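You operate a simulated robot arm through the tools that you are given. There is no shell and no other tool. Be economical: measure what you need, move in short steps, check, and stop when the job is done.

You run a simulated robot arm. Do the job below in one go: nothing can be reset, and whatever is moved stays where it is left.

JOB
Shut the blue lever and slacken all four branch nuts in numbered order.
Fine: use the ring spanner on the small table and put it back there.

The check looks at the end state, three seconds after you hand in, the way a careful person would. Anything else that was tipped, shoved, dropped, spilled or broken makes it a failure.

ROBOT AND FRAMES
A 7-joint arm with a two-finger parallel gripper, fixed in place. Base frame: the origin is at the foot of the arm, x ahead of it, y to its left, z up. Units: mm, degrees, N and s.
Its first joint turns from -149.0 to 149.0 degrees. Payload 3.43 kg.
The TCP is the grasp point between the finger pads, 30 mm short of the fingertips. In the tool frame z runs along the fingers and y along their closing line. Largest opening 94 mm; finger width 28, thickness 10; the body of the gripper, 50 by 96 mm, starts 55 mm behind the TCP.
Orientation is that of the tool frame in the base frame, as [roll, pitch, yaw] about the fixed x, y, z axes, in that order (R = Rz(yaw) Ry(pitch) Rx(roll)). With the fingers straight down and closing along the base's y, the tool's x points along the base's -x, its y along +y and its z along -z.

CONTROLS
- The arm moves only by the tool servo_tool. Its argument "steps" is text: rows parted by semicolons, each of 7 numbers parted by spaces: the shift along the tool's x, y, z in cm, then the turn, a rotation vector about the tool's x, y, z in degrees, then the finger opening in cm, from 0 to 9.4. In form: dx dy dz ax ay az fingers; .... A call has 1 to 8 rows; each row shifts and turns the commanded pose from where the row before left it, along the tool's axes as they then stand. Rows are played at 5 a second. More than 50 mm and 8.6 degrees between two rows, or a gripper value outside its range, and nothing of the call is played. A pose out of reach is approached as far as the arm can. The call stops where the force on the tool passes 40 N (or 10 N more than at its start, if that is more) or the arm is blocked; 0.2 s more then pass. The fingers move at their own pace (about 45 mm/s each) and stop on an object; they squeeze with about 23 N. The grip force told is the motor's: it shows also when the fingers shut on nothing. Time passes only in rows, and 0.2 s behind the last, so rows that do not move let the fingers close. It gives the time, the measured TCP pose, the force on the tool (base axes), the opening and the grip force at its end, in the units of the frame above (readings bear some noise), with the torque about the TCP (base axes, N m) and any sound that the robot's microphone picked up, and new pictures: "pictures" is both (left out), scene, wrist or none.
- Cameras (640 x 400 px; columns grow to the right, rows downward): "scene" is fixed at [49.9, 650.6, 1475.5]; the picture's right is [-0.50, -0.86, 0.00], its down [-0.57, 0.33, -0.75] and it looks along [0.65, -0.38, -0.66] (base axes); focal length 214 px, centre (320, 200). "wrist" rides on the gripper at [76, 14, -103] in the tool frame; the picture's right is [-0.18, 0.98, 0.00], its down [-0.75, -0.14, -0.64] and it looks along [-0.63, -0.12, 0.77] (tool axes); focal length 243 px, centre (320, 200). There is no depth. A picture from a camera that has moved, and an enlarged one, comes with that camera's place and axes in the base frame and with its lens.
- enlarge(camera, box): a new picture of the part [left, top, right, bottom] of that camera's present view, enlarged. The clock stands still meanwhile.
- hand_in(): hands the job in; it is judged then, once.

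Work in short steps. Places have to be worked out from the pictures, the camera data and where the tool is seen: move nearer, look again, correct. Check each grasp and each placing, and mend what went wrong. You have 120 turns and 200 pictures in all, those below and enlarged ones among them. Open the gripper and draw the arm clear of the work before you hand the job in, unless the task says otherwise; then end with one line.

The tools are called after "Emit:" by a JSON object that holds its "op" and its "data". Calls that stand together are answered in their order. servo_tool: Moves the arm, as the interface text tells. Its arguments: {"type":"object","properties":{"steps":{"type":"string"},"pictures":{"type":"string","enum":["both","scene","wrist","none"]}},"required":["steps"]} The other tools are called the same way: enlarge (camera, box) takes an enlarged picture of a part of a camera's view; hand_in () hands the job in.

At the start:

```text
t: 0.0
tcp_pos: [815.0, 558.7, 1164.7]
tcp_rot: [-180.0, 0.0, -179.9]
force: [-0.1, 0.5, -0.5]
moment: [0.04, 0.0, 0.02]
finger_gap: 93.8
grasp_force: 0.0
```

scene: 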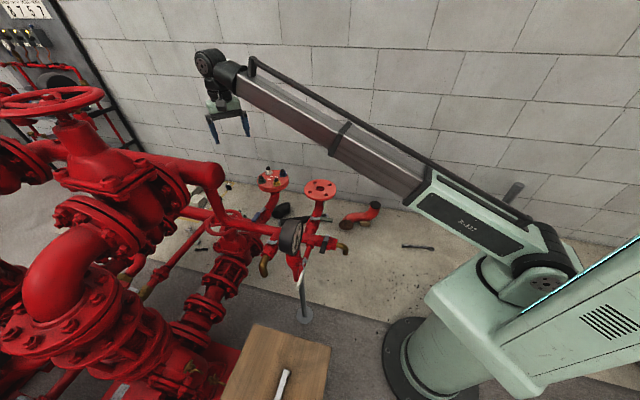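
wrist: 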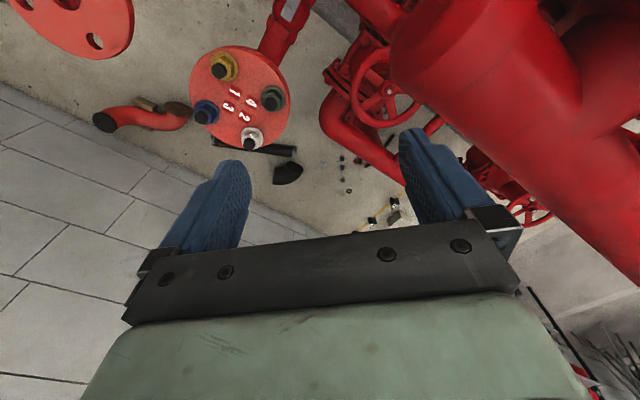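

I start by looking closely at the flange with numbered nuts, the table with the spanner, and the area for the blue lever.

Emit:
{"op": "enlarge", "data": {"camera": "scene", "box": [200, 150, 400, 275]}}

Emit:
{"op": "enlarge", "data": {"camera": "wrist", "box": [160, 30, 320, 180]}}

Emit:
{"op": "enlarge", "data": {"camera": "scene", "box": [160, 275, 360, 400]}}

```text
3.20 times, centred on (300, 212) of scene
camera zoom: at [49.9, 650.6, 1475.5], right [-0.5, -0.86, 0.0], down [-0.57, 0.33, -0.75], along [0.65, -0.38, -0.66], focal length 686 px, centre (384, 160)
```

zoom: 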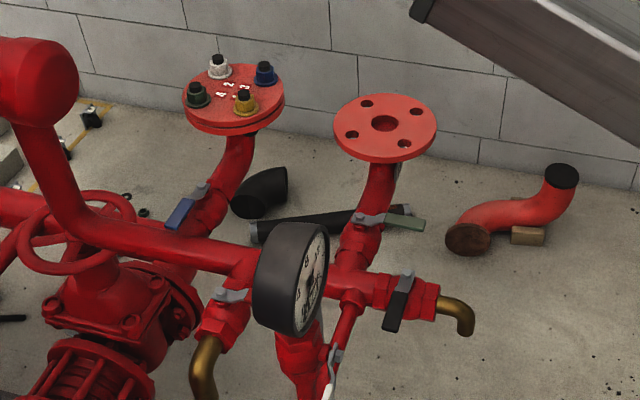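

```text
2.67 times, centred on (240, 105) of wrist
camera zoom: at [737.4, 573.3, 1266.3], right [0.18, 0.98, 0.0], down [0.75, -0.14, 0.64], along [0.63, -0.12, -0.77], focal length 647 px, centre (533, 453)
```

zoom: 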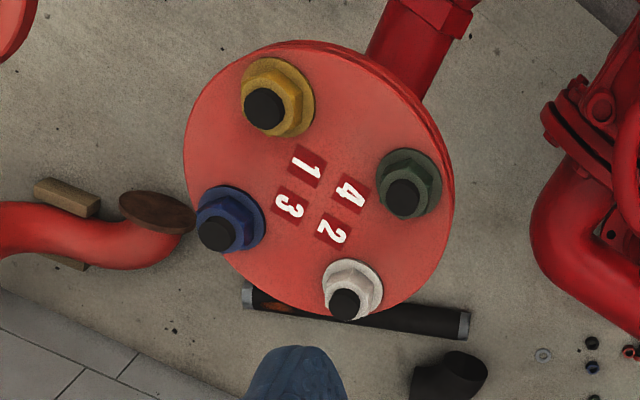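

```text
3.20 times, centred on (260, 338) of scene
camera zoom: at [49.9, 650.6, 1475.5], right [-0.5, -0.86, 0.0], down [-0.57, 0.33, -0.75], along [0.65, -0.38, -0.66], focal length 686 px, centre (512, -240)
```

zoom: 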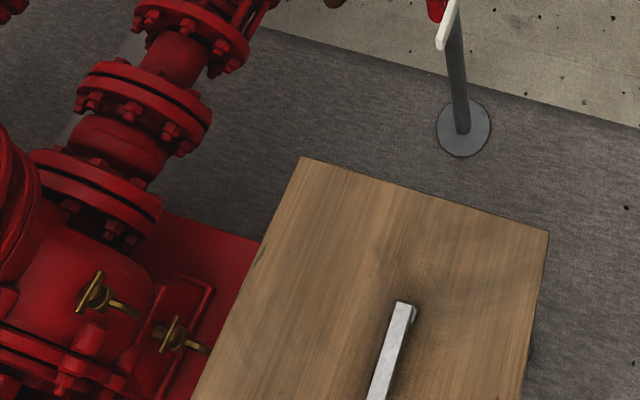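

Nuts: 1 yellow, 2 white, 3 blue, 4 green; the flange top is around [828,436,905]. The blue lever is on the pipe below it. I move back in x, high up, to see the table with the wrist camera.

Emit:
{"op": "servo_tool", "data": {"steps": "5 0 0 0 0 0 9.4;5 0 0 0 0 0 9.4;5 0 0 0 0 0 9.4;5 0 0 0 0 0 9.4;5 0 0 0 0 0 9.4;5 0 0 0 0 0 9.4;5 0 0 0 0 0 9.4;5 0 0 0 0 0 9.4"}}

```text
t: 1.8
tcp_pos: [423.6, 572.7, 1132.1]
tcp_rot: [179.3, 0.4, 180.0]
force: [0.5, 0.1, 0.2]
moment: [-0.02, 0.02, 0.04]
finger_gap: 94.0
grasp_force: 0.1
out of reach, approached as far as the arm can: row 6, 7, 8
camera wrist: at [345.5, 587.1, 1234.0], right [0.18, 0.98, 0.01], down [0.75, -0.15, 0.65], along [0.64, -0.11, -0.76], focal length 243 px, centre (320, 200)
```

scene: 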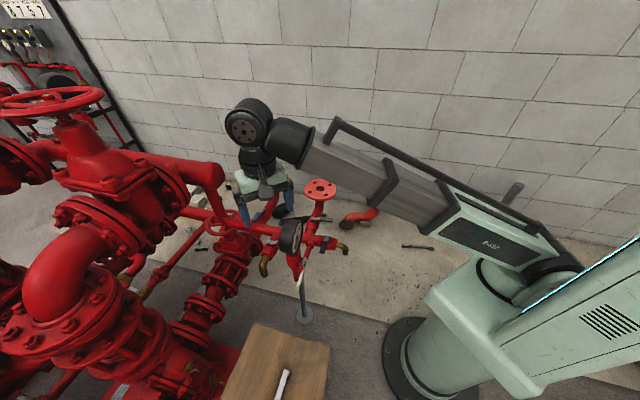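
wrist: 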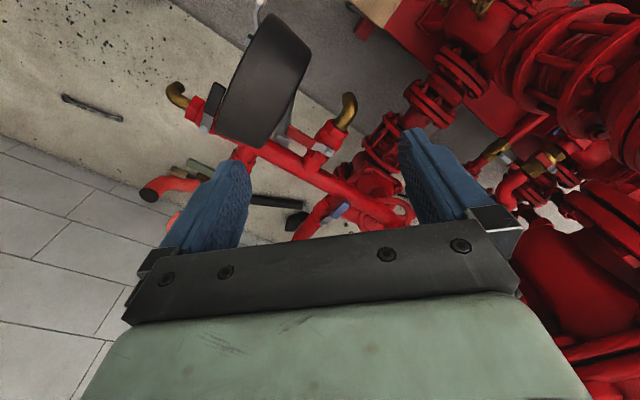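

The table is out to the arm's left and the spanner lies diagonally (-x,+y). I swing round the base axis and turn the wrist to look at it.

Emit:
{"op": "servo_tool", "data": {"steps": "3.9 2.89 0 0 0 -3.9 9.4;3.9 2.89 0 0 0 -3.9 9.4;3.9 2.89 0 0 0 -3.9 9.4;3.9 2.89 0 0 0 -3.9 9.4;3.9 2.89 0 0 0 -3.9 9.4;3.9 2.89 0 0 0 -3.9 9.4;0 0 0 0 0 -8.5 9.4;0 0 0 0 0 -8.5 9.4", "pictures": "none"}}

Emit:
{"op": "servo_tool", "data": {"steps": "0 0 3 0 0 -8.5 9.4;0 0 3 0 0 -8.5 9.4;0 0 3 0 0 -8.5 9.4;0 0 3 0 0 -8.5 9.4;0 0 3 0 0 -8.5 9.4;0 0 3 0 0 -8.5 9.4;0 0 3 0 0 -8.5 9.4"}}

```text
t: 3.6
tcp_pos: [166.9, 705.0, 1127.9]
tcp_rot: [179.9, 0.0, -139.5]
force: [0.8, 0.3, 0.4]
moment: [-0.02, 0.0, -0.02]
finger_gap: 93.9
grasp_force: 0.0
```

```text
t: 5.2
tcp_pos: [167.3, 705.1, 916.2]
tcp_rot: [180.0, -0.1, -80.0]
force: [0.6, 0.1, 0.1]
moment: [-0.02, 0.0, 0.01]
finger_gap: 94.2
grasp_force: 0.1
camera wrist: at [165.0, 628.2, 1018.8], right [-1.0, 0.01, 0.0], down [0.01, 0.77, 0.64], along [0.01, 0.64, -0.77], focal length 243 px, centre (320, 200)
```

scene: 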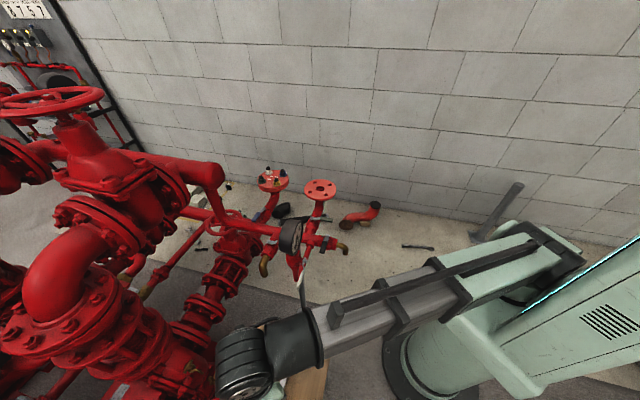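
wrist: 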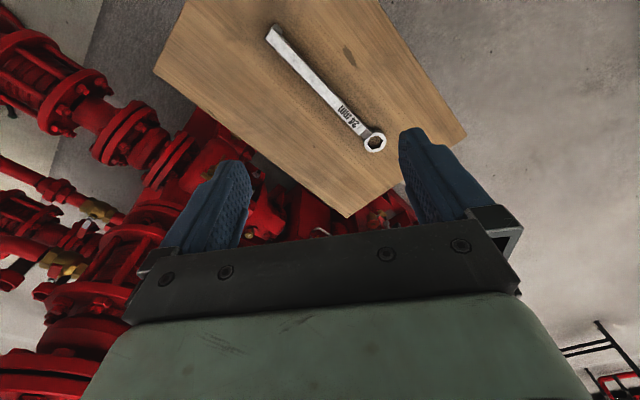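

I see the ring spanner (24 mm). I enlarge it to measure its scale.

Emit:
{"op": "enlarge", "data": {"camera": "wrist", "box": [250, 10, 410, 160]}}

```text
2.67 times, centred on (330, 85) of wrist
camera zoom: at [165.0, 628.2, 1018.8], right [-1.0, 0.01, 0.0], down [0.01, 0.77, 0.64], along [0.01, 0.64, -0.77], focal length 647 px, centre (293, 507)
```

zoom: 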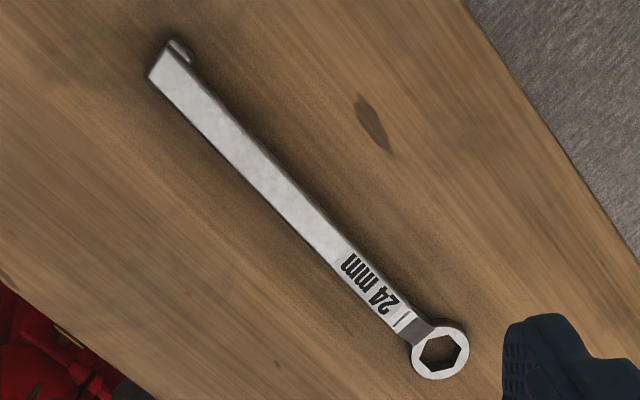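

Spanner estimate: ring near [79,808,655], handle end near [226,660,670]. The lever comes first: it triangulates to about [685,568,871]. I swing back up and over to look at it from above.

Emit:
{"op": "servo_tool", "data": {"steps": "1.58 -3.67 -2.6 0 0 3.2 9.4;1.58 -3.67 -2.6 0 0 3.2 9.4;1.58 -3.67 -2.6 0 0 3.2 9.4;1.58 -3.67 -2.6 0 0 3.2 9.4;1.58 -3.67 -2.6 0 0 3.2 9.4;1.58 -3.67 -2.6 0 0 3.2 9.4;1.58 -3.67 -2.6 0 0 3.2 9.4;1.58 -3.67 -2.6 0 0 3.2 9.4", "pictures": "none"}}

```text
t: 7.0
tcp_pos: [451.7, 577.3, 1118.8]
tcp_rot: [-179.7, 0.7, -105.3]
force: [5.4, 5.8, -13.2]
moment: [0.14, 0.02, 0.02]
finger_gap: 94.0
grasp_force: 0.0
stopped in row 8: the force on the tool passed its limit at 59 N (the readings are from after the stop); the commanded pose is now the measured one
```

The force limit tripped; I check pictures for contact.

Emit:
{"op": "servo_tool", "data": {"steps": "0 0 0 0 0 0 9.4"}}

```text
t: 7.4
tcp_pos: [450.9, 575.9, 1120.6]
tcp_rot: [-179.8, 0.7, -105.2]
force: [5.8, 8.4, -20.5]
moment: [0.31, -0.15, 0.02]
finger_gap: 93.9
grasp_force: 0.2
camera wrist: at [415.5, 506.4, 1221.1], right [-0.9, 0.44, 0.0], down [0.33, 0.68, 0.65], along [0.28, 0.59, -0.76], focal length 243 px, centre (320, 200)
```

scene: 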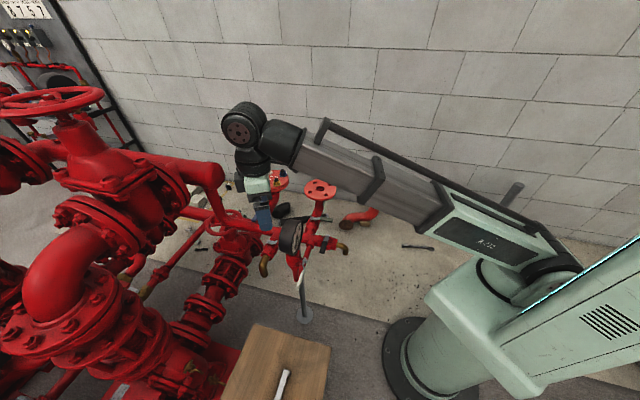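
wrist: 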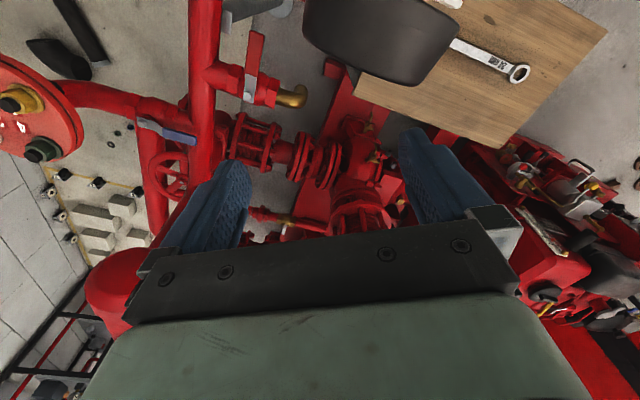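

I zoom in around the gauge, which seems to be very near the fingers.

Emit:
{"op": "enlarge", "data": {"camera": "scene", "box": [215, 90, 335, 290]}}

Emit:
{"op": "enlarge", "data": {"camera": "wrist", "box": [100, 0, 480, 230]}}

```text
2.00 times, centred on (275, 190) of scene
camera zoom: at [49.9, 650.6, 1475.5], right [-0.5, -0.86, 0.0], down [-0.57, 0.33, -0.75], along [0.65, -0.38, -0.66], focal length 429 px, centre (410, 220)
```

zoom: 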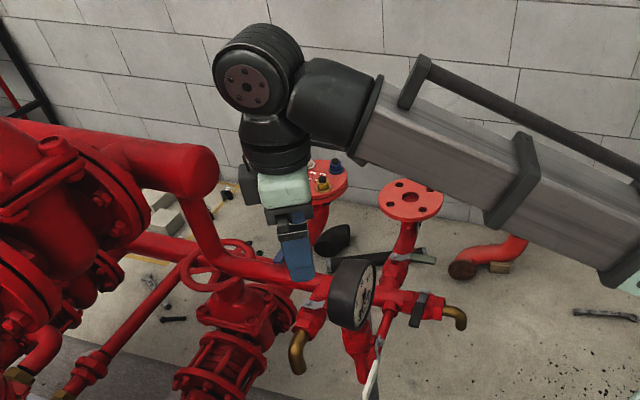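

```text
1.68 times, centred on (290, 115) of wrist
camera zoom: at [415.5, 506.4, 1221.1], right [-0.9, 0.44, 0.0], down [0.33, 0.68, 0.65], along [0.28, 0.59, -0.76], focal length 409 px, centre (370, 343)
```

zoom: 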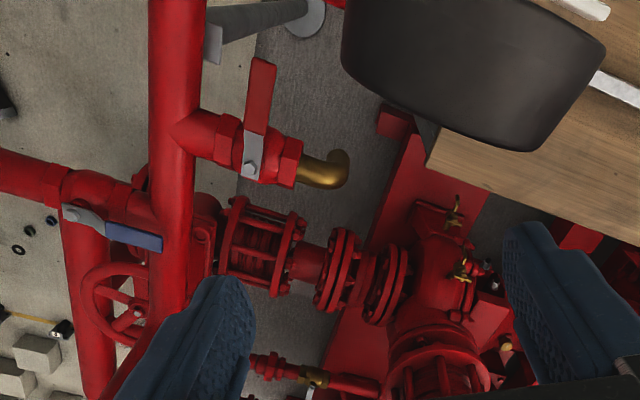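

No visible contact; the force line runs through the tool axis, which suggests the arm's fold limit near the inner reach. I move radially outward a bit (also away from the gauge) and see whether the force goes away.

Emit:
{"op": "servo_tool", "data": {"steps": "-1.4 -0.6 0 0 0 0 9.4;-1.4 -0.6 0 0 0 0 9.4;-1.4 -0.6 0 0 0 0 9.4", "pictures": "none"}}

```text
t: 8.2
tcp_pos: [478.4, 610.6, 1119.8]
tcp_rot: [-179.9, 0.6, -105.2]
force: [-0.5, 0.8, 0.4]
moment: [0.01, -0.01, -0.01]
finger_gap: 94.2
grasp_force: 0.0
```

Force is gone. I move above the lever region at this height, keeping clear of the red elbow.

Emit:
{"op": "servo_tool", "data": {"steps": "0.55 -4.6 0 0 0 0 9.4;0.55 -4.6 0 0 0 0 9.4;0.55 -4.6 0 0 0 0 9.4;0.55 -4.6 0 0 0 0 9.4"}}

```text
t: 9.2
tcp_pos: [652.6, 540.4, 1119.5]
tcp_rot: [-179.8, 0.6, -105.1]
force: [-0.5, 0.0, 0.0]
moment: [-0.03, -0.03, -0.03]
finger_gap: 94.1
grasp_force: 0.1
camera wrist: at [616.4, 470.9, 1222.5], right [-0.9, 0.43, 0.0], down [0.33, 0.68, 0.65], along [0.28, 0.59, -0.76], focal length 243 px, centre (320, 200)
```

scene: 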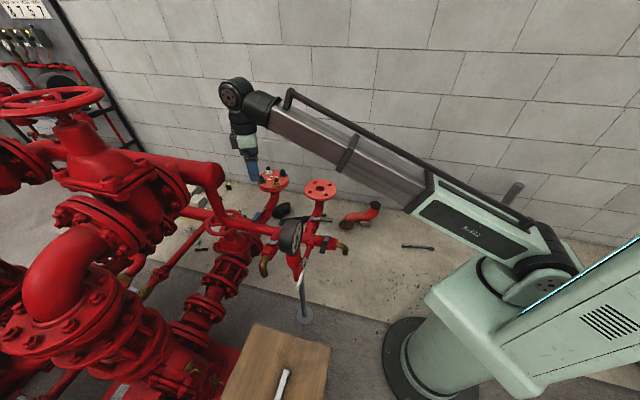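
wrist: 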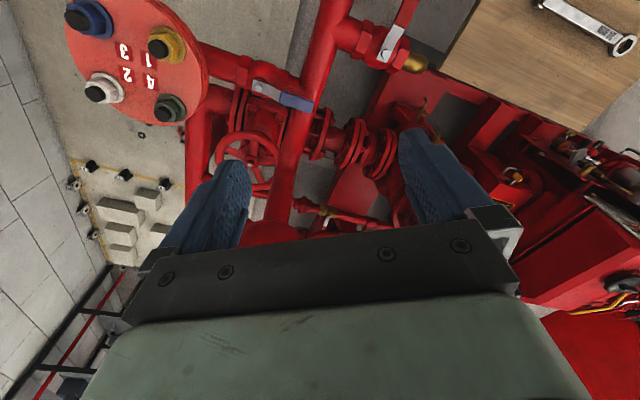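

Good view of flange and lever. I enlarge both.

Emit:
{"op": "enlarge", "data": {"camera": "wrist", "box": [200, 40, 360, 140]}}

Emit:
{"op": "enlarge", "data": {"camera": "wrist", "box": [55, 0, 215, 125]}}

Emit:
{"op": "enlarge", "data": {"camera": "scene", "box": [230, 155, 330, 230]}}

```text
4.00 times, centred on (280, 90) of wrist
camera zoom: at [616.4, 470.9, 1222.5], right [-0.9, 0.43, 0.0], down [0.33, 0.68, 0.65], along [0.28, 0.59, -0.76], focal length 970 px, centre (480, 640)
```

zoom: 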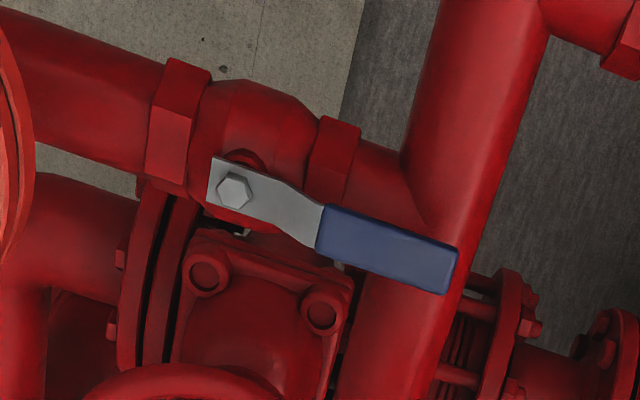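

```text
3.20 times, centred on (135, 62) of wrist
camera zoom: at [616.4, 470.9, 1222.5], right [-0.9, 0.43, 0.0], down [0.33, 0.68, 0.65], along [0.28, 0.59, -0.76], focal length 776 px, centre (912, 640)
```

zoom: 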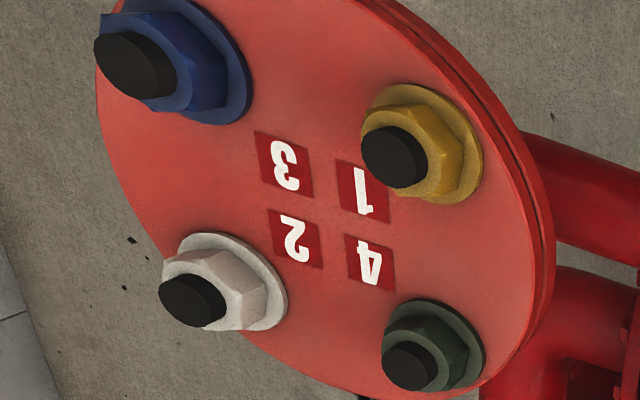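

```text
5.33 times, centred on (280, 192) of scene
camera zoom: at [49.9, 650.6, 1475.5], right [-0.5, -0.86, 0.0], down [-0.57, 0.33, -0.75], along [0.65, -0.38, -0.66], focal length 1144 px, centre (533, 240)
```

zoom: 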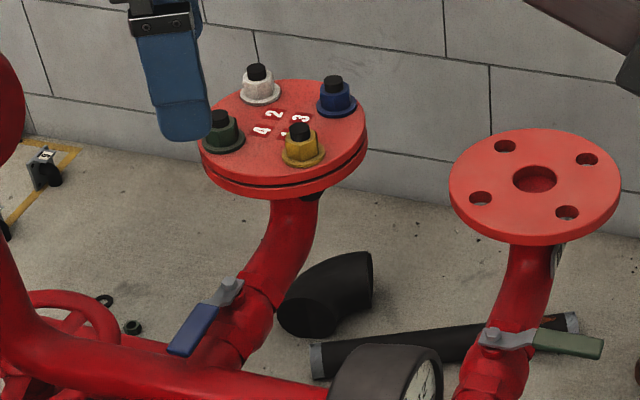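

Lever: pivot ≈[734,525.5,866], tip ≈[683,580,866]; the green shut lever on the twin branch suggests shut = rotated CCW by 90°. I turn the gripper to straddle the lever, with its closing line across it.

Emit:
{"op": "servo_tool", "data": {"steps": "0 0 0 0 0 8.5 9.4;0 0 0 0 0 8.5 9.4;0 0 0 0 0 8.5 9.4;0 0 0 0 0 8.5 9.4;0 0 0 0 0 8.5 9.4;0 0 0 0 0 8.5 9.4;0 0 0 0 0 8.5 9.4;0 0 0 0 0 8.5 9.4", "pictures": "none"}}

Emit:
{"op": "servo_tool", "data": {"steps": "0 0 0 0 0 8.5 7;0 0 0 0 0 8.5 7;0 0 0 0 0 8.5 7;0 0 0 0 0 8.5 7;0 0 0 0 0 8.5 7;0 0 0 0 0 8.5 7;-0.44 2.44 0 0 0 2.5 6;-0.44 2.44 0 0 0 0 6", "pictures": "none"}}

Emit:
{"op": "servo_tool", "data": {"steps": "0 0 4 0 0 0 6;0 0 4 0 0 0 6;0 0 4 0 0 0 6"}}

```text
t: 11.0
tcp_pos: [651.2, 542.7, 1119.2]
tcp_rot: [179.5, 0.4, -173.2]
force: [0.4, 0.2, 0.2]
moment: [0.0, 0.03, 0.01]
finger_gap: 93.8
grasp_force: 0.0
```

```text
t: 12.8
tcp_pos: [694.0, 569.2, 1120.1]
tcp_rot: [179.4, -0.2, 133.2]
force: [-0.6, -0.5, 0.2]
moment: [-0.03, -0.04, 0.01]
finger_gap: 59.9
grasp_force: 0.0
```

```text
t: 13.6
tcp_pos: [693.3, 570.1, 997.2]
tcp_rot: [179.4, -0.2, 133.2]
force: [-0.6, -0.7, 0.0]
moment: [0.0, -0.01, -0.03]
finger_gap: 60.0
grasp_force: 0.0
camera wrist: at [649.4, 635.1, 1100.7], right [0.84, 0.54, 0.01], down [0.41, -0.65, 0.64], along [0.35, -0.53, -0.77], focal length 243 px, centre (320, 200)
```

scene: 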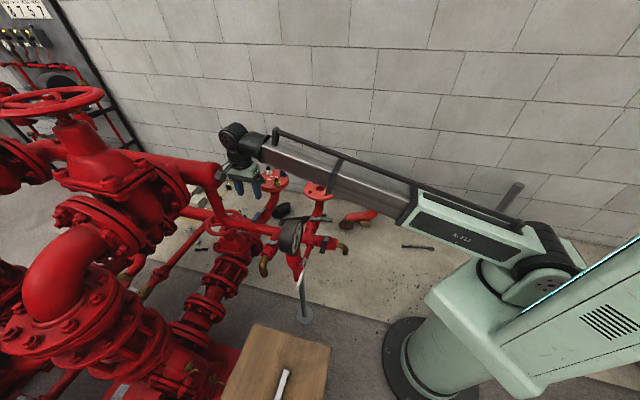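
wrist: 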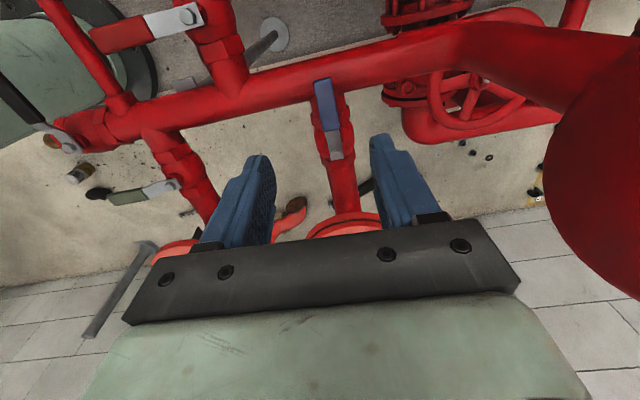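

The lever sits ~5 mm to the tool's +y at this height; I correct and lower to just above it.

Emit:
{"op": "servo_tool", "data": {"steps": "0 0.5 2 0 0 0 6;0 0 3 0 0 0 6;0 0 2.5 0 0 0 6"}}

Emit:
{"op": "enlarge", "data": {"camera": "scene", "box": [210, 140, 310, 240]}}

```text
t: 14.4
tcp_pos: [699.0, 577.6, 924.1]
tcp_rot: [179.5, -0.2, 133.3]
force: [0.3, 0.5, -0.7]
moment: [-0.01, 0.0, 0.0]
finger_gap: 59.9
grasp_force: 0.0
camera wrist: at [654.3, 641.8, 1025.8], right [0.84, 0.54, 0.01], down [0.41, -0.65, 0.64], along [0.35, -0.53, -0.77], focal length 243 px, centre (320, 200)
```

scene: 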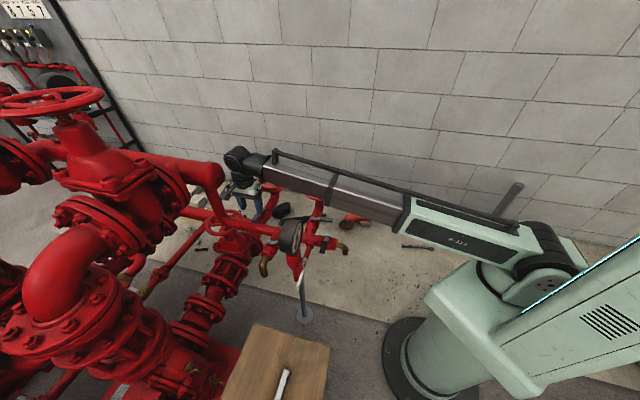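
wrist: 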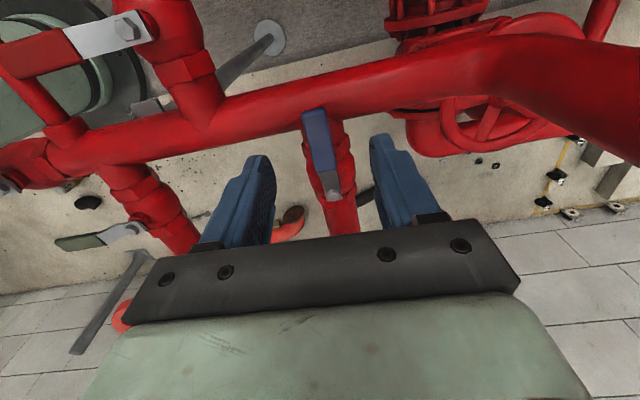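

```text
4.00 times, centred on (260, 190) of scene
camera zoom: at [49.9, 650.6, 1475.5], right [-0.5, -0.86, 0.0], down [-0.57, 0.33, -0.75], along [0.65, -0.38, -0.66], focal length 858 px, centre (560, 240)
```

zoom: 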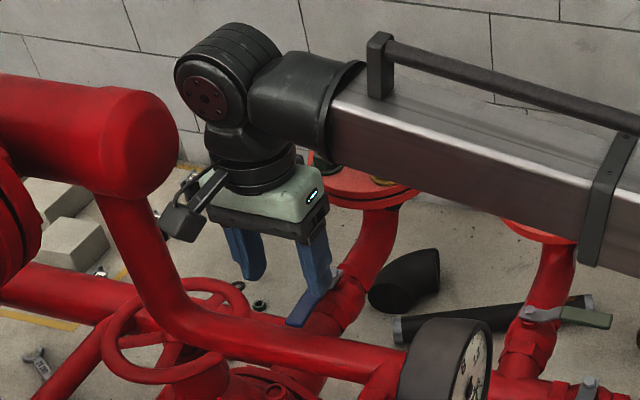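

Lever is centred between the fingers. I lower in small steps so the fingertips straddle it.

Emit:
{"op": "servo_tool", "data": {"steps": "0 0 1.2 0 0 0 6;0 0 1.2 0 0 0 6;0 0 1.0 0 0 0 6"}}

Emit:
{"op": "enlarge", "data": {"camera": "scene", "box": [230, 175, 300, 235]}}

```text
t: 15.2
tcp_pos: [697.0, 576.6, 891.7]
tcp_rot: [179.4, -0.2, 133.4]
force: [0.0, 0.1, -0.5]
moment: [0.01, 0.0, 0.02]
finger_gap: 60.2
grasp_force: 0.1
camera wrist: at [653.2, 642.1, 994.5], right [0.84, 0.54, 0.01], down [0.41, -0.65, 0.64], along [0.35, -0.53, -0.77], focal length 243 px, centre (320, 200)
```

scene: 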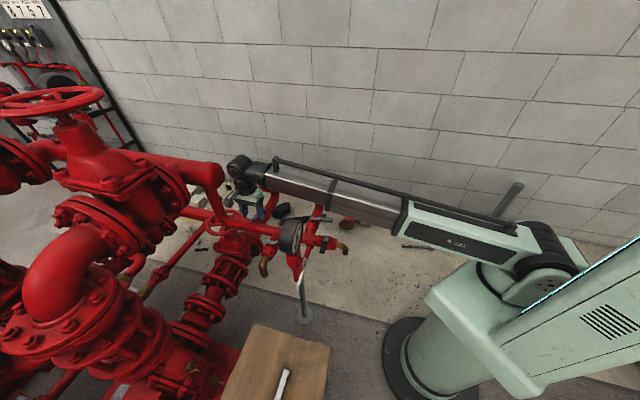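
wrist: 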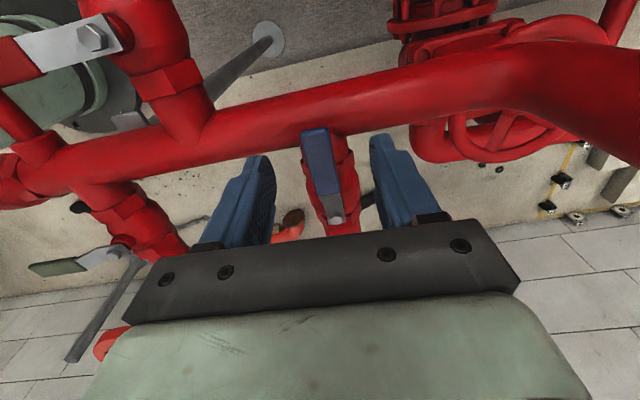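

```text
6.67 times, centred on (265, 205) of scene
camera zoom: at [49.9, 650.6, 1475.5], right [-0.5, -0.86, 0.0], down [-0.57, 0.33, -0.75], along [0.65, -0.38, -0.66], focal length 1430 px, centre (687, 167)
```

zoom: 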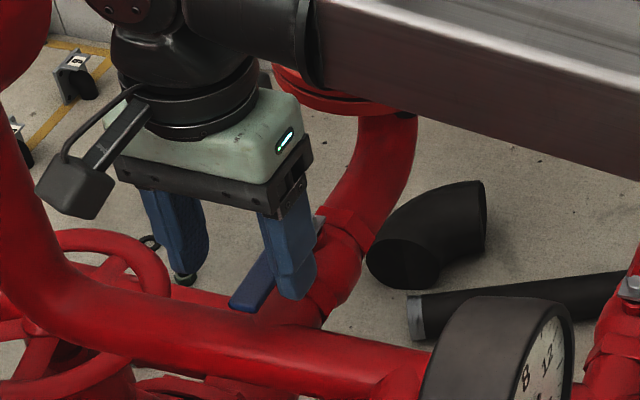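

The lever top appears around z≈850; I lower 1.5 cm more and gently close.

Emit:
{"op": "servo_tool", "data": {"steps": "0 0 0.8 0 0 0 6;0 0 0.8 0 0 0 6;0 0 0 0 0 0 2;0 0 0 0 0 0 0.8;0 0 0 0 0 0 0.8;0 0 0 0 0 0 0.8"}}

Emit:
{"op": "enlarge", "data": {"camera": "scene", "box": [230, 175, 300, 235]}}

```text
t: 16.6
tcp_pos: [696.5, 576.2, 875.4]
tcp_rot: [179.4, -0.2, 133.4]
force: [-5.7, -5.1, -2.8]
moment: [-0.27, 0.24, 0.92]
finger_gap: 18.9
grasp_force: 41.2
camera wrist: at [652.9, 641.7, 978.2], right [0.84, 0.54, 0.01], down [0.41, -0.65, 0.64], along [0.35, -0.53, -0.77], focal length 243 px, centre (320, 200)
```

scene: 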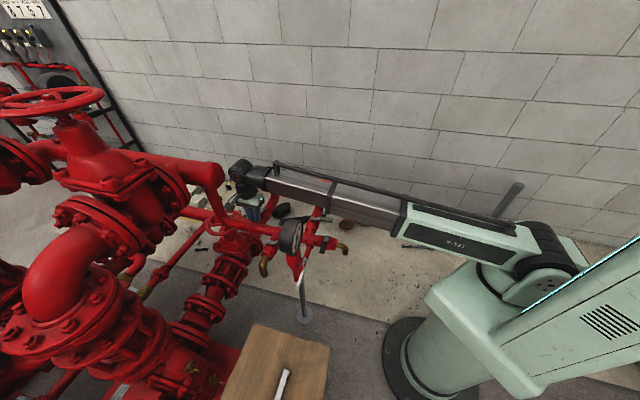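
wrist: 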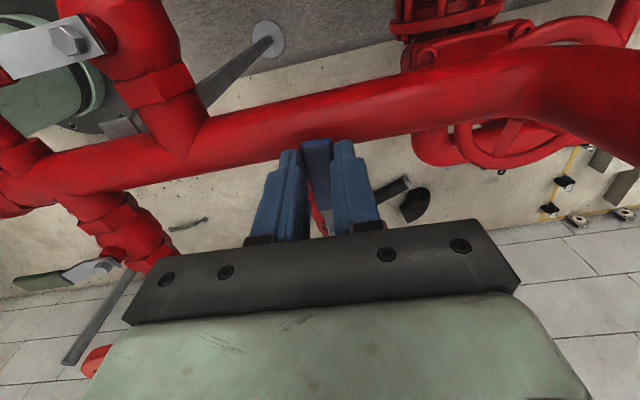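

```text
6.67 times, centred on (265, 205) of scene
camera zoom: at [49.9, 650.6, 1475.5], right [-0.5, -0.86, 0.0], down [-0.57, 0.33, -0.75], along [0.65, -0.38, -0.66], focal length 1430 px, centre (687, 167)
```

zoom: 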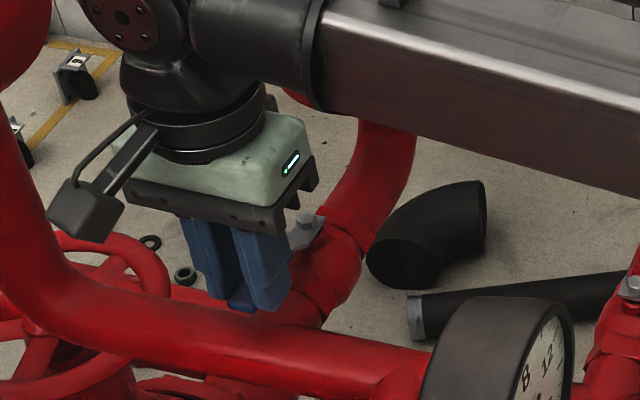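

The lever is gripped (19 mm). I swing it CCW around its pivot (~62 mm radius) in a guarded first part.

Emit:
{"op": "servo_tool", "data": {"steps": "-0.03 -0.43 0 0 0 -4 0.8;-0.03 -0.43 0 0 0 -4 0.8;-0.03 -0.43 0 0 0 -4 0.8;-0.03 -0.43 0 0 0 -4 0.8;-0.03 -0.43 0 0 0 -4 0.8", "pictures": "wrist"}}

```text
t: 17.8
tcp_pos: [684.3, 558.0, 875.6]
tcp_rot: [179.5, 0.0, 153.5]
force: [-24.8, 3.0, -6.6]
moment: [0.26, 0.85, -0.53]
finger_gap: 18.6
grasp_force: 45.2
camera wrist: at [620.1, 604.9, 978.2], right [0.6, 0.8, 0.01], down [0.61, -0.47, 0.64], along [0.51, -0.38, -0.77], focal length 243 px, centre (320, 200)
```

wrist: 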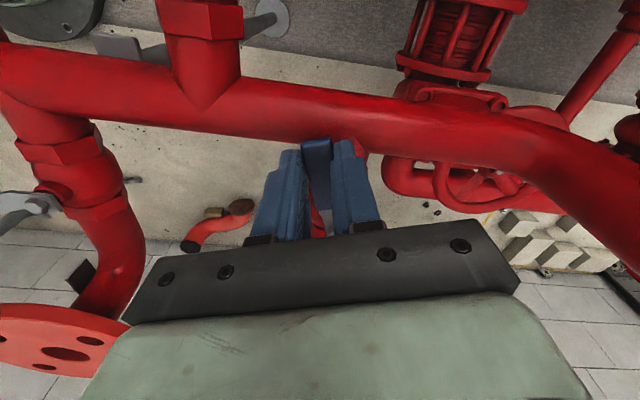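

It turns; the radial force suggests the true radius is ~70 mm. I adjust and continue.

Emit:
{"op": "servo_tool", "data": {"steps": "0.1 -0.48 0 0 0 -4 0.8;0.05 -0.48 0 0 0 -4 0.8;-0.01 -0.49 0 0 0 -4 0.8;-0.01 -0.49 0 0 0 -4 0.8;-0.01 -0.49 0 0 0 -4 0.8;-0.01 -0.49 0 0 0 -4 0.8;-0.01 -0.49 0 0 0 -4 0.8", "pictures": "wrist"}}

```text
t: 19.4
tcp_pos: [677.0, 526.3, 875.5]
tcp_rot: [179.6, 0.4, -178.7]
force: [-4.1, -13.9, 2.9]
moment: [-0.38, 1.15, -0.96]
finger_gap: 18.5
grasp_force: 45.6
camera wrist: at [597.4, 538.3, 977.6], right [0.16, 0.99, 0.01], down [0.75, -0.13, 0.65], along [0.64, -0.1, -0.76], focal length 243 px, centre (320, 200)
```

wrist: 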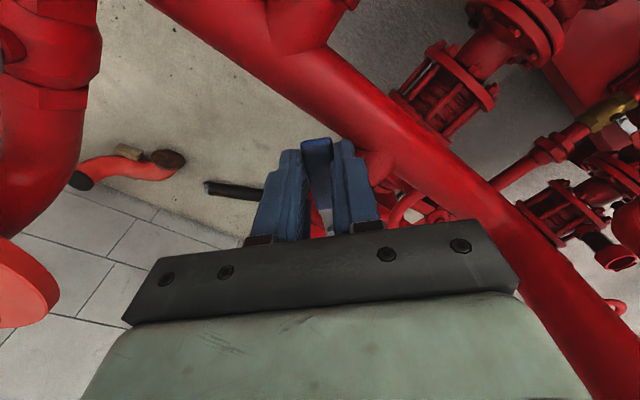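

Now ~45° turned; continuing along the arc.

Emit:
{"op": "servo_tool", "data": {"steps": "-0.02 -0.55 0 0 0 -4.5 0.8;-0.02 -0.55 0 0 0 -4.5 0.8;-0.02 -0.55 0 0 0 -4.5 0.8;-0.02 -0.55 0 0 0 -4.5 0.8;-0.02 -0.55 0 0 0 -4.5 0.8;-0.02 -0.55 0 0 0 -4.5 0.8;-0.02 -0.55 0 0 0 -4.5 0.8", "pictures": "both"}}

Emit:
{"op": "enlarge", "data": {"camera": "scene", "box": [230, 175, 300, 235]}}

```text
t: 21.0
tcp_pos: [687.2, 489.2, 875.8]
tcp_rot: [179.6, 0.6, -147.1]
force: [3.1, -6.0, 3.6]
moment: [-0.75, 0.88, -0.5]
finger_gap: 18.5
grasp_force: 44.9
camera wrist: at [613.2, 459.5, 977.3], right [-0.38, 0.93, 0.01], down [0.71, 0.29, 0.65], along [0.6, 0.25, -0.76], focal length 243 px, centre (320, 200)
```

scene: 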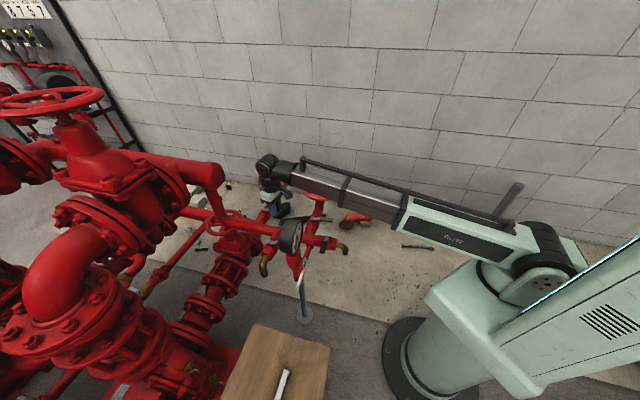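
wrist: 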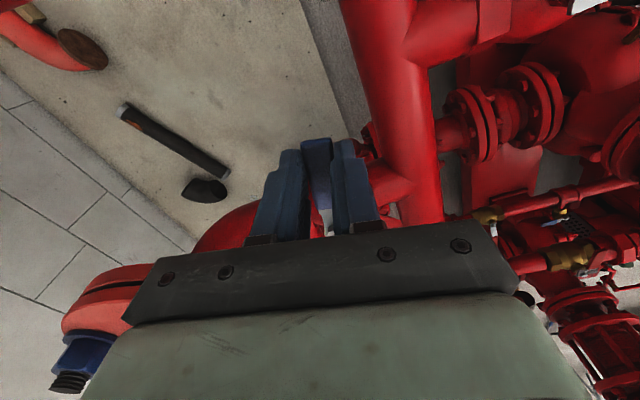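

```text
6.67 times, centred on (265, 205) of scene
camera zoom: at [49.9, 650.6, 1475.5], right [-0.5, -0.86, 0.0], down [-0.57, 0.33, -0.75], along [0.65, -0.38, -0.66], focal length 1430 px, centre (687, 167)
```

zoom: 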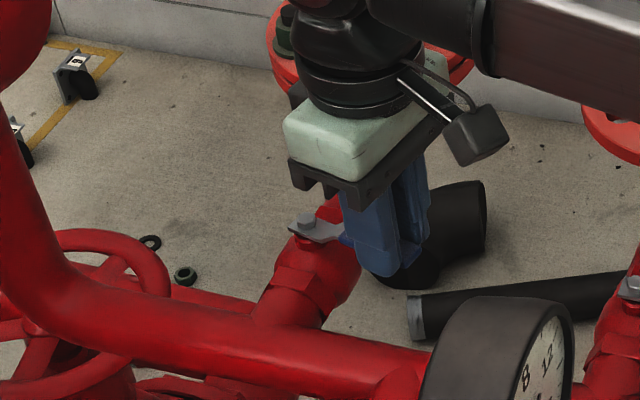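

~80° done. A few more degrees until the end stop.

Emit:
{"op": "servo_tool", "data": {"steps": "-0.02 -0.5 0 0 0 -4 0.8;-0.02 -0.5 0 0 0 -4 0.8;-0.02 -0.5 0 0 0 -4 0.8;-0.01 -0.25 0 0 0 -2 0.8", "pictures": "wrist"}}

```text
t: 22.0
tcp_pos: [696.6, 476.6, 875.5]
tcp_rot: [179.7, 0.5, -133.1]
force: [2.8, -1.0, -7.3]
moment: [0.47, -0.67, -1.47]
finger_gap: 18.8
grasp_force: 45.3
camera wrist: at [632.3, 430.6, 977.2], right [-0.59, 0.81, 0.01], down [0.62, 0.45, 0.65], along [0.52, 0.39, -0.76], focal length 243 px, centre (320, 200)
```

wrist: 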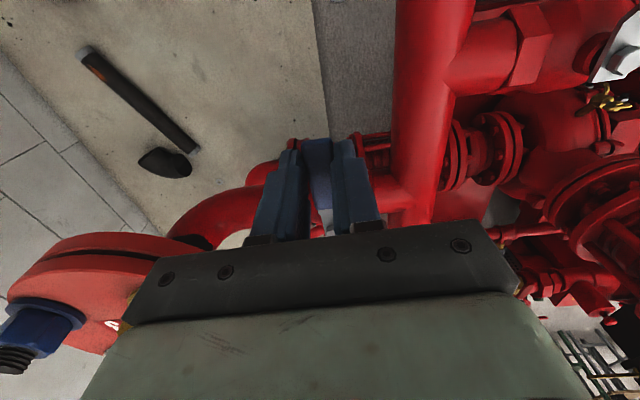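

By position the lever has turned ~90°. I push a few mm more against the stop, then release.

Emit:
{"op": "servo_tool", "data": {"steps": "0 -0.2 0 0 0 0 0.8;0 -0.2 0 0 0 0 0.8;0 -0.2 0 0 0 0 0.8", "pictures": "none"}}

Emit:
{"op": "servo_tool", "data": {"steps": "0 0 0 0 0 0 5;0 0 0 0 0 0 6;0 0 0 0 0 0 6;0 0 -4 0 0 0 6;0 0 -4 0 0 0 6;0 0 -5 0 0 0 6;0 0 -5 0 0 0 6"}}

Emit:
{"op": "enlarge", "data": {"camera": "scene", "box": [230, 155, 330, 230]}}

```text
t: 22.9
tcp_pos: [698.0, 474.8, 875.1]
tcp_rot: [178.9, 0.6, -133.0]
force: [-7.0, 9.4, 0.2]
moment: [-0.05, 0.31, -1.35]
finger_gap: 18.7
grasp_force: 44.7
stopped in row 3: the force on the tool passed its limit at 41 N (the readings are from after the stop); the commanded pose is now the measured one
```

```text
t: 24.5
tcp_pos: [697.5, 473.5, 1059.1]
tcp_rot: [179.2, 0.5, -132.8]
force: [-0.6, -0.5, -0.4]
moment: [-0.04, -0.01, 0.04]
finger_gap: 59.9
grasp_force: 0.1
camera wrist: at [633.0, 425.8, 1160.1], right [-0.59, 0.8, 0.01], down [0.62, 0.45, 0.65], along [0.51, 0.39, -0.76], focal length 243 px, centre (320, 200)
```

scene: 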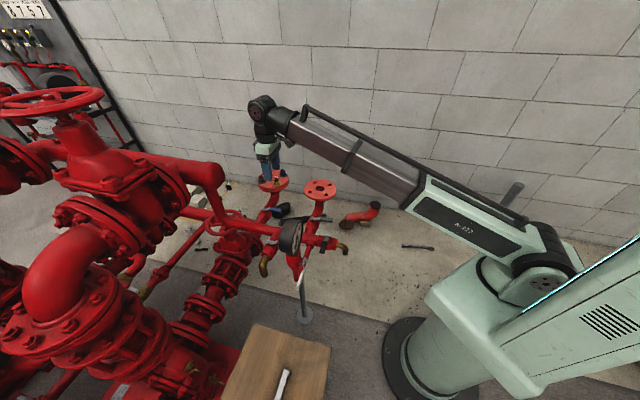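
wrist: 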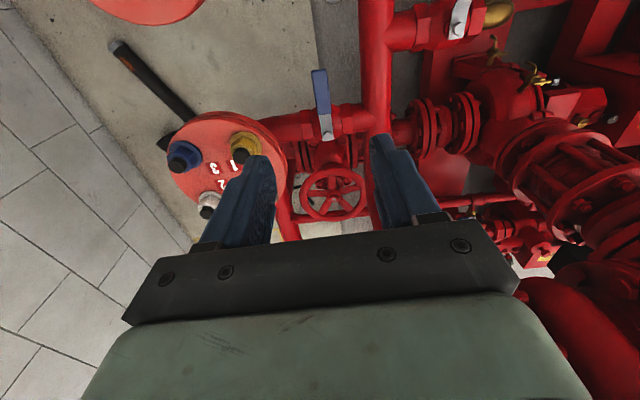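

```text
5.33 times, centred on (280, 192) of scene
camera zoom: at [49.9, 650.6, 1475.5], right [-0.5, -0.86, 0.0], down [-0.57, 0.33, -0.75], along [0.65, -0.38, -0.66], focal length 1144 px, centre (533, 240)
```

zoom: 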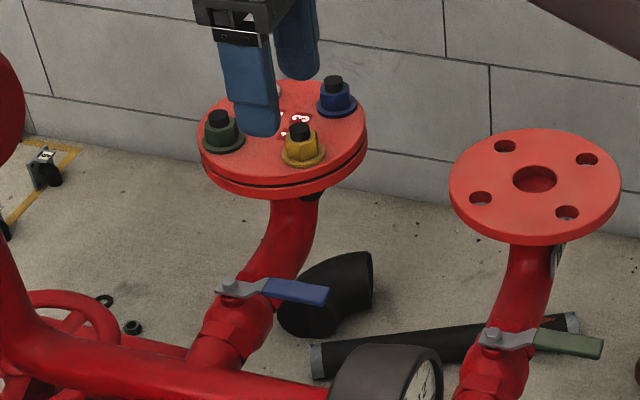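

The blue lever is shut (matches its closed green twin). Nut estimates: 1 [777,440], 2 [874,440], 3 [823,395], 4 [825,491], stud tops z≈945. I now move over the flange for a precise look at all four.

Emit:
{"op": "servo_tool", "data": {"steps": "-2.3 -3.15 0 0 0 0 9.4;-2.3 -3.15 0 0 0 0 9.4;-2.3 -3.15 0 0 0 0 9.4;-2.3 -3.15 0 0 0 0 9.4;0 0 0 0 0 6.4 9.4;0 0 0 0 0 6.4 9.4;0 0 0 0 0 6.4 9.4;0 0 0 0 0 0 9.4", "pictures": "wrist"}}

Emit:
{"op": "enlarge", "data": {"camera": "wrist", "box": [200, 0, 440, 150]}}

```text
t: 26.3
tcp_pos: [852.8, 453.3, 1054.5]
tcp_rot: [179.1, 0.1, -152.2]
force: [0.2, 0.2, -1.9]
moment: [0.02, -0.01, -0.01]
finger_gap: 93.7
grasp_force: 0.0
camera wrist: at [778.0, 429.9, 1157.6], right [-0.3, 0.96, 0.02], down [0.73, 0.22, 0.64], along [0.61, 0.2, -0.77], focal length 243 px, centre (320, 200)
```

wrist: 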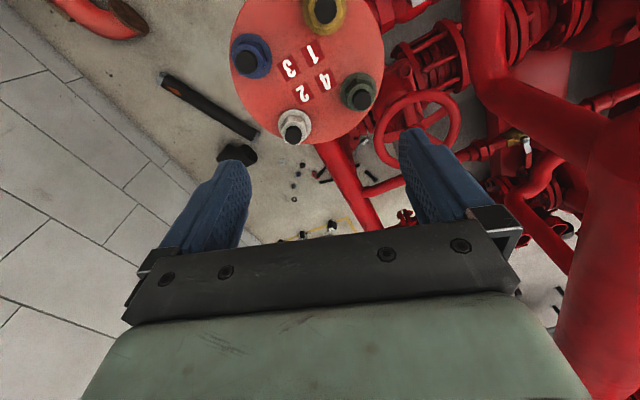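

```text
2.67 times, centred on (320, 75) of wrist
camera zoom: at [778.0, 429.9, 1157.6], right [-0.3, 0.96, 0.02], down [0.73, 0.22, 0.64], along [0.61, 0.2, -0.77], focal length 647 px, centre (320, 533)
```

zoom: 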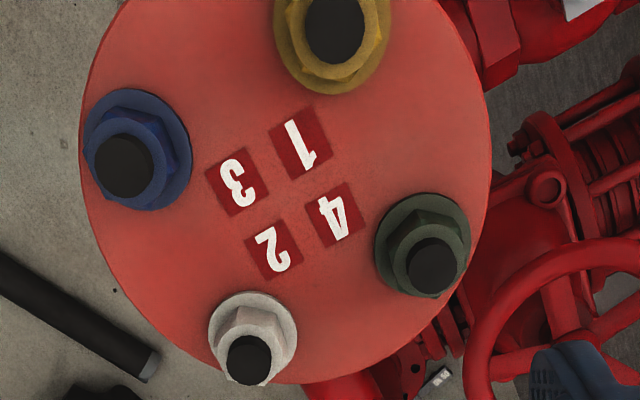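

Refined: nuts 1 [783,438], 2 [879,438], 3 [831,389], 4 [831,487]. I zoom in on the nuts to see hex orientations.

Emit:
{"op": "enlarge", "data": {"camera": "wrist", "box": [265, 95, 385, 170]}}

Emit:
{"op": "enlarge", "data": {"camera": "wrist", "box": [225, 0, 345, 75]}}

Emit:
{"op": "enlarge", "data": {"camera": "wrist", "box": [330, 65, 394, 115]}}

```text
5.33 times, centred on (325, 132) of wrist
camera zoom: at [778.0, 429.9, 1157.6], right [-0.3, 0.96, 0.02], down [0.73, 0.22, 0.64], along [0.61, 0.2, -0.77], focal length 1294 px, centre (293, 560)
```

zoom: 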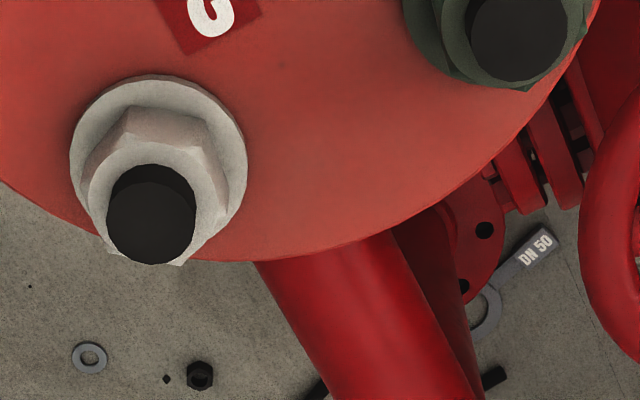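

```text
5.33 times, centred on (285, 38) of wrist
camera zoom: at [778.0, 429.9, 1157.6], right [-0.3, 0.96, 0.02], down [0.73, 0.22, 0.64], along [0.61, 0.2, -0.77], focal length 1294 px, centre (507, 1067)
```

zoom: 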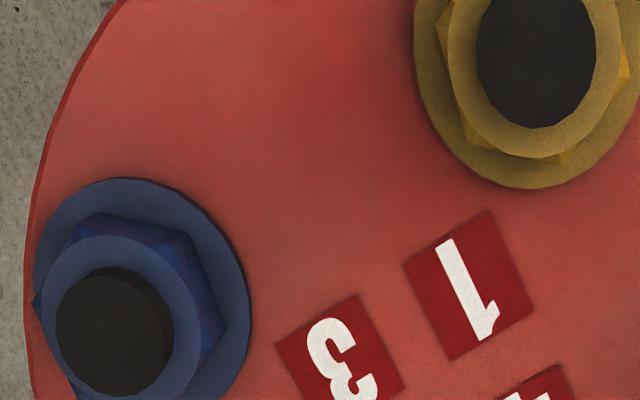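

```text
8.00 times, centred on (362, 90) of wrist
camera zoom: at [778.0, 429.9, 1157.6], right [-0.3, 0.96, 0.02], down [0.73, 0.22, 0.64], along [0.61, 0.2, -0.77], focal length 1941 px, centre (-16, 1080)
```

zoom: 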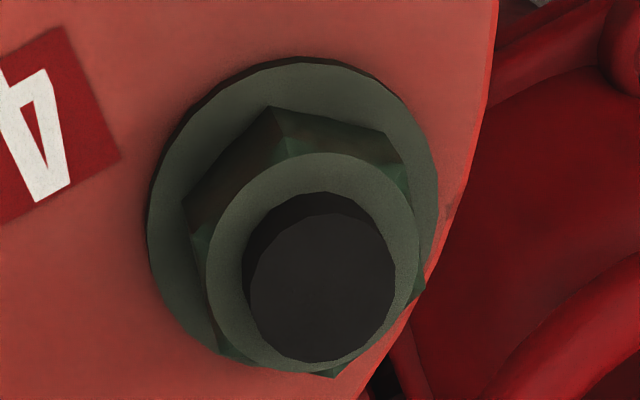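

I retreat inward and up, then swing round to the spanner (grip point about [160,726], 115 mm from ring).

Emit:
{"op": "servo_tool", "data": {"steps": "4.4 0 -2.1 0.8 0 0 9.4;4.4 0 -2.1 0 0 0 9.4;4.4 0 -2.1 0 0 0 9.4;4.4 0 -2.1 0 0 0 9.4;0.15 4.9 0 0 0 -3.6 9.4;0.15 4.9 0 0 0 -3.6 9.4;0.15 4.9 0 0 0 -3.6 9.4;0.15 4.9 0 0 0 -3.6 9.4", "pictures": "none"}}

Emit:
{"op": "servo_tool", "data": {"steps": "0.15 4.9 0 0 0 -3.6 9.4;0.15 4.9 0 0 0 -3.6 9.4;0.15 4.9 0 0 0 -3.6 9.4;0.15 4.9 0 0 0 -3.6 9.4;0.15 4.9 0 0 0 -3.6 9.4;0.15 4.9 0 0 0 -3.6 9.4;0.15 4.9 0 0 0 -3.6 9.4;0.15 4.9 0 0 0 -3.6 9.4", "pictures": "none"}}

```text
t: 28.1
tcp_pos: [591.5, 534.8, 1136.1]
tcp_rot: [-180.0, 0.2, -137.6]
force: [0.5, -0.3, -0.5]
moment: [0.04, -0.02, 0.02]
finger_gap: 94.0
grasp_force: 0.1
```

```text
t: 29.9
tcp_pos: [261.4, 742.6, 1134.7]
tcp_rot: [-180.0, 0.2, -108.8]
force: [0.1, -0.6, 0.0]
moment: [0.02, 0.0, 0.02]
finger_gap: 94.1
grasp_force: 0.0
```

Emit:
{"op": "servo_tool", "data": {"steps": "1.6 3.0 3 0 0 0 9.4;1.6 3.0 3 0 0 0 9.4;1.6 3.0 3 0 0 0 9.4;0 0 4.8 0 0 -8 8;0 0 4.8 0 0 -8 8;0 0 4.8 0 0 -8 7;0 0 2 0 0 -8 6;0 0 2 0 0 -8 6", "pictures": "none"}}

Emit:
{"op": "servo_tool", "data": {"steps": "0 0 0 0 0 -8 6;0 0 0 0 0 -8 6;0 0 0 0 0 -7.8 6;0 0 0 0 0 0 6", "pictures": "wrist"}}

Emit:
{"op": "enlarge", "data": {"camera": "wrist", "box": [240, 0, 400, 200]}}

```text
t: 31.7
tcp_pos: [159.3, 729.3, 862.6]
tcp_rot: [-179.8, 0.2, -68.8]
force: [-1.2, -0.4, -0.5]
moment: [-0.02, -0.02, 0.01]
finger_gap: 60.3
grasp_force: 0.0
```

```text
t: 32.7
tcp_pos: [160.3, 729.5, 864.2]
tcp_rot: [-179.7, 0.1, -45.0]
force: [0.9, 1.7, 0.1]
moment: [0.01, 0.0, 0.02]
finger_gap: 60.1
grasp_force: 0.1
camera wrist: at [203.2, 665.2, 966.4], right [-0.83, -0.56, 0.0], down [-0.43, 0.63, 0.64], along [-0.36, 0.53, -0.77], focal length 243 px, centre (320, 200)
```

wrist: 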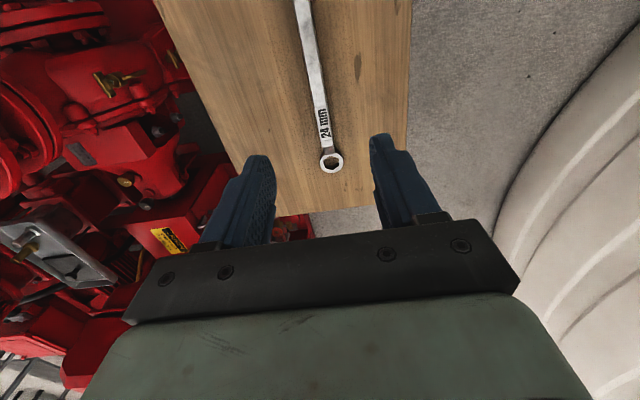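

```text
2.00 times, centred on (320, 100) of wrist
camera zoom: at [203.2, 665.2, 966.4], right [-0.83, -0.56, 0.0], down [-0.43, 0.63, 0.64], along [-0.36, 0.53, -0.77], focal length 485 px, centre (320, 400)
```

zoom: 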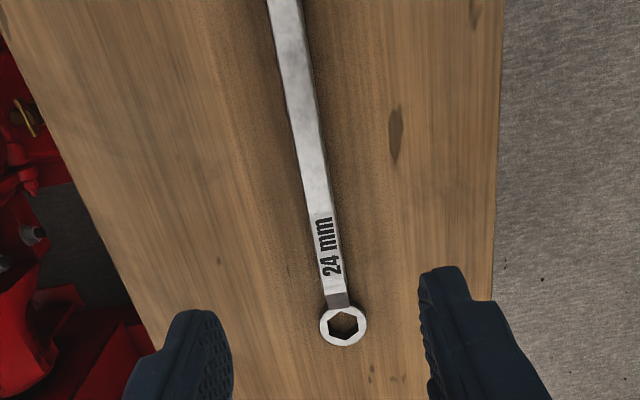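

Ring now triangulates to ≈[67,831,605]; handle az ≈ -46°. I shift toward a grip 115 mm from the ring and lower for a closer look.

Emit:
{"op": "servo_tool", "data": {"steps": "-1.1 -0.3 3.5 0 0 0.5 6;-1.2 -0.3 3.5 0 0 0.5 6;0 0 3.5 0 0 0 6;0 0 3.5 0 0 0 6;0 0 0 0 0 0 6", "pictures": "wrist"}}

Emit:
{"op": "enlarge", "data": {"camera": "wrist", "box": [220, 0, 420, 240]}}

```text
t: 33.9
tcp_pos: [149.6, 752.5, 723.2]
tcp_rot: [-179.8, 0.0, -46.1]
force: [0.3, 0.0, -0.1]
moment: [0.02, 0.03, -0.01]
finger_gap: 59.9
grasp_force: 0.1
camera wrist: at [189.6, 688.4, 825.6], right [-0.84, -0.55, 0.0], down [-0.42, 0.64, 0.64], along [-0.35, 0.54, -0.77], focal length 243 px, centre (320, 200)
```

wrist: 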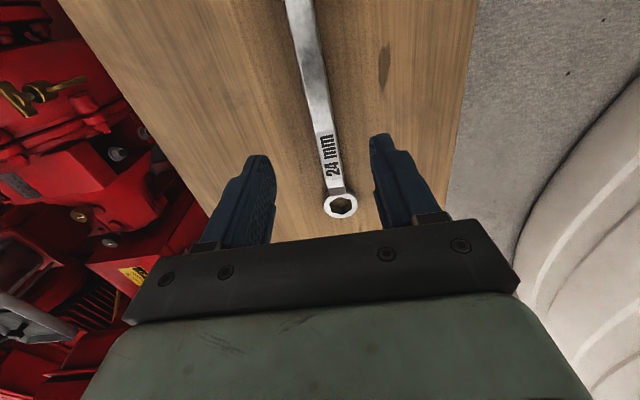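

```text
1.67 times, centred on (320, 120) of wrist
camera zoom: at [189.6, 688.4, 825.6], right [-0.84, -0.55, 0.0], down [-0.42, 0.64, 0.64], along [-0.35, 0.54, -0.77], focal length 404 px, centre (320, 333)
```

zoom: 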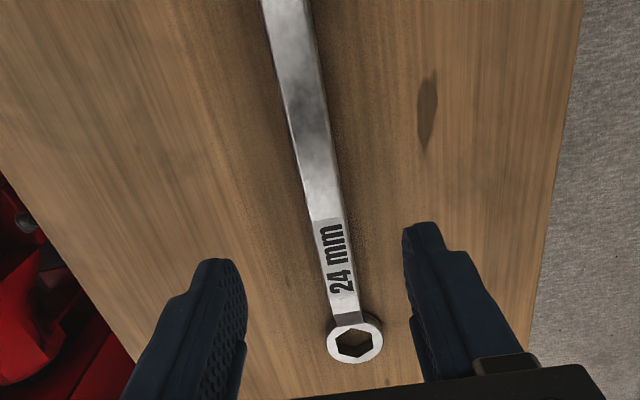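

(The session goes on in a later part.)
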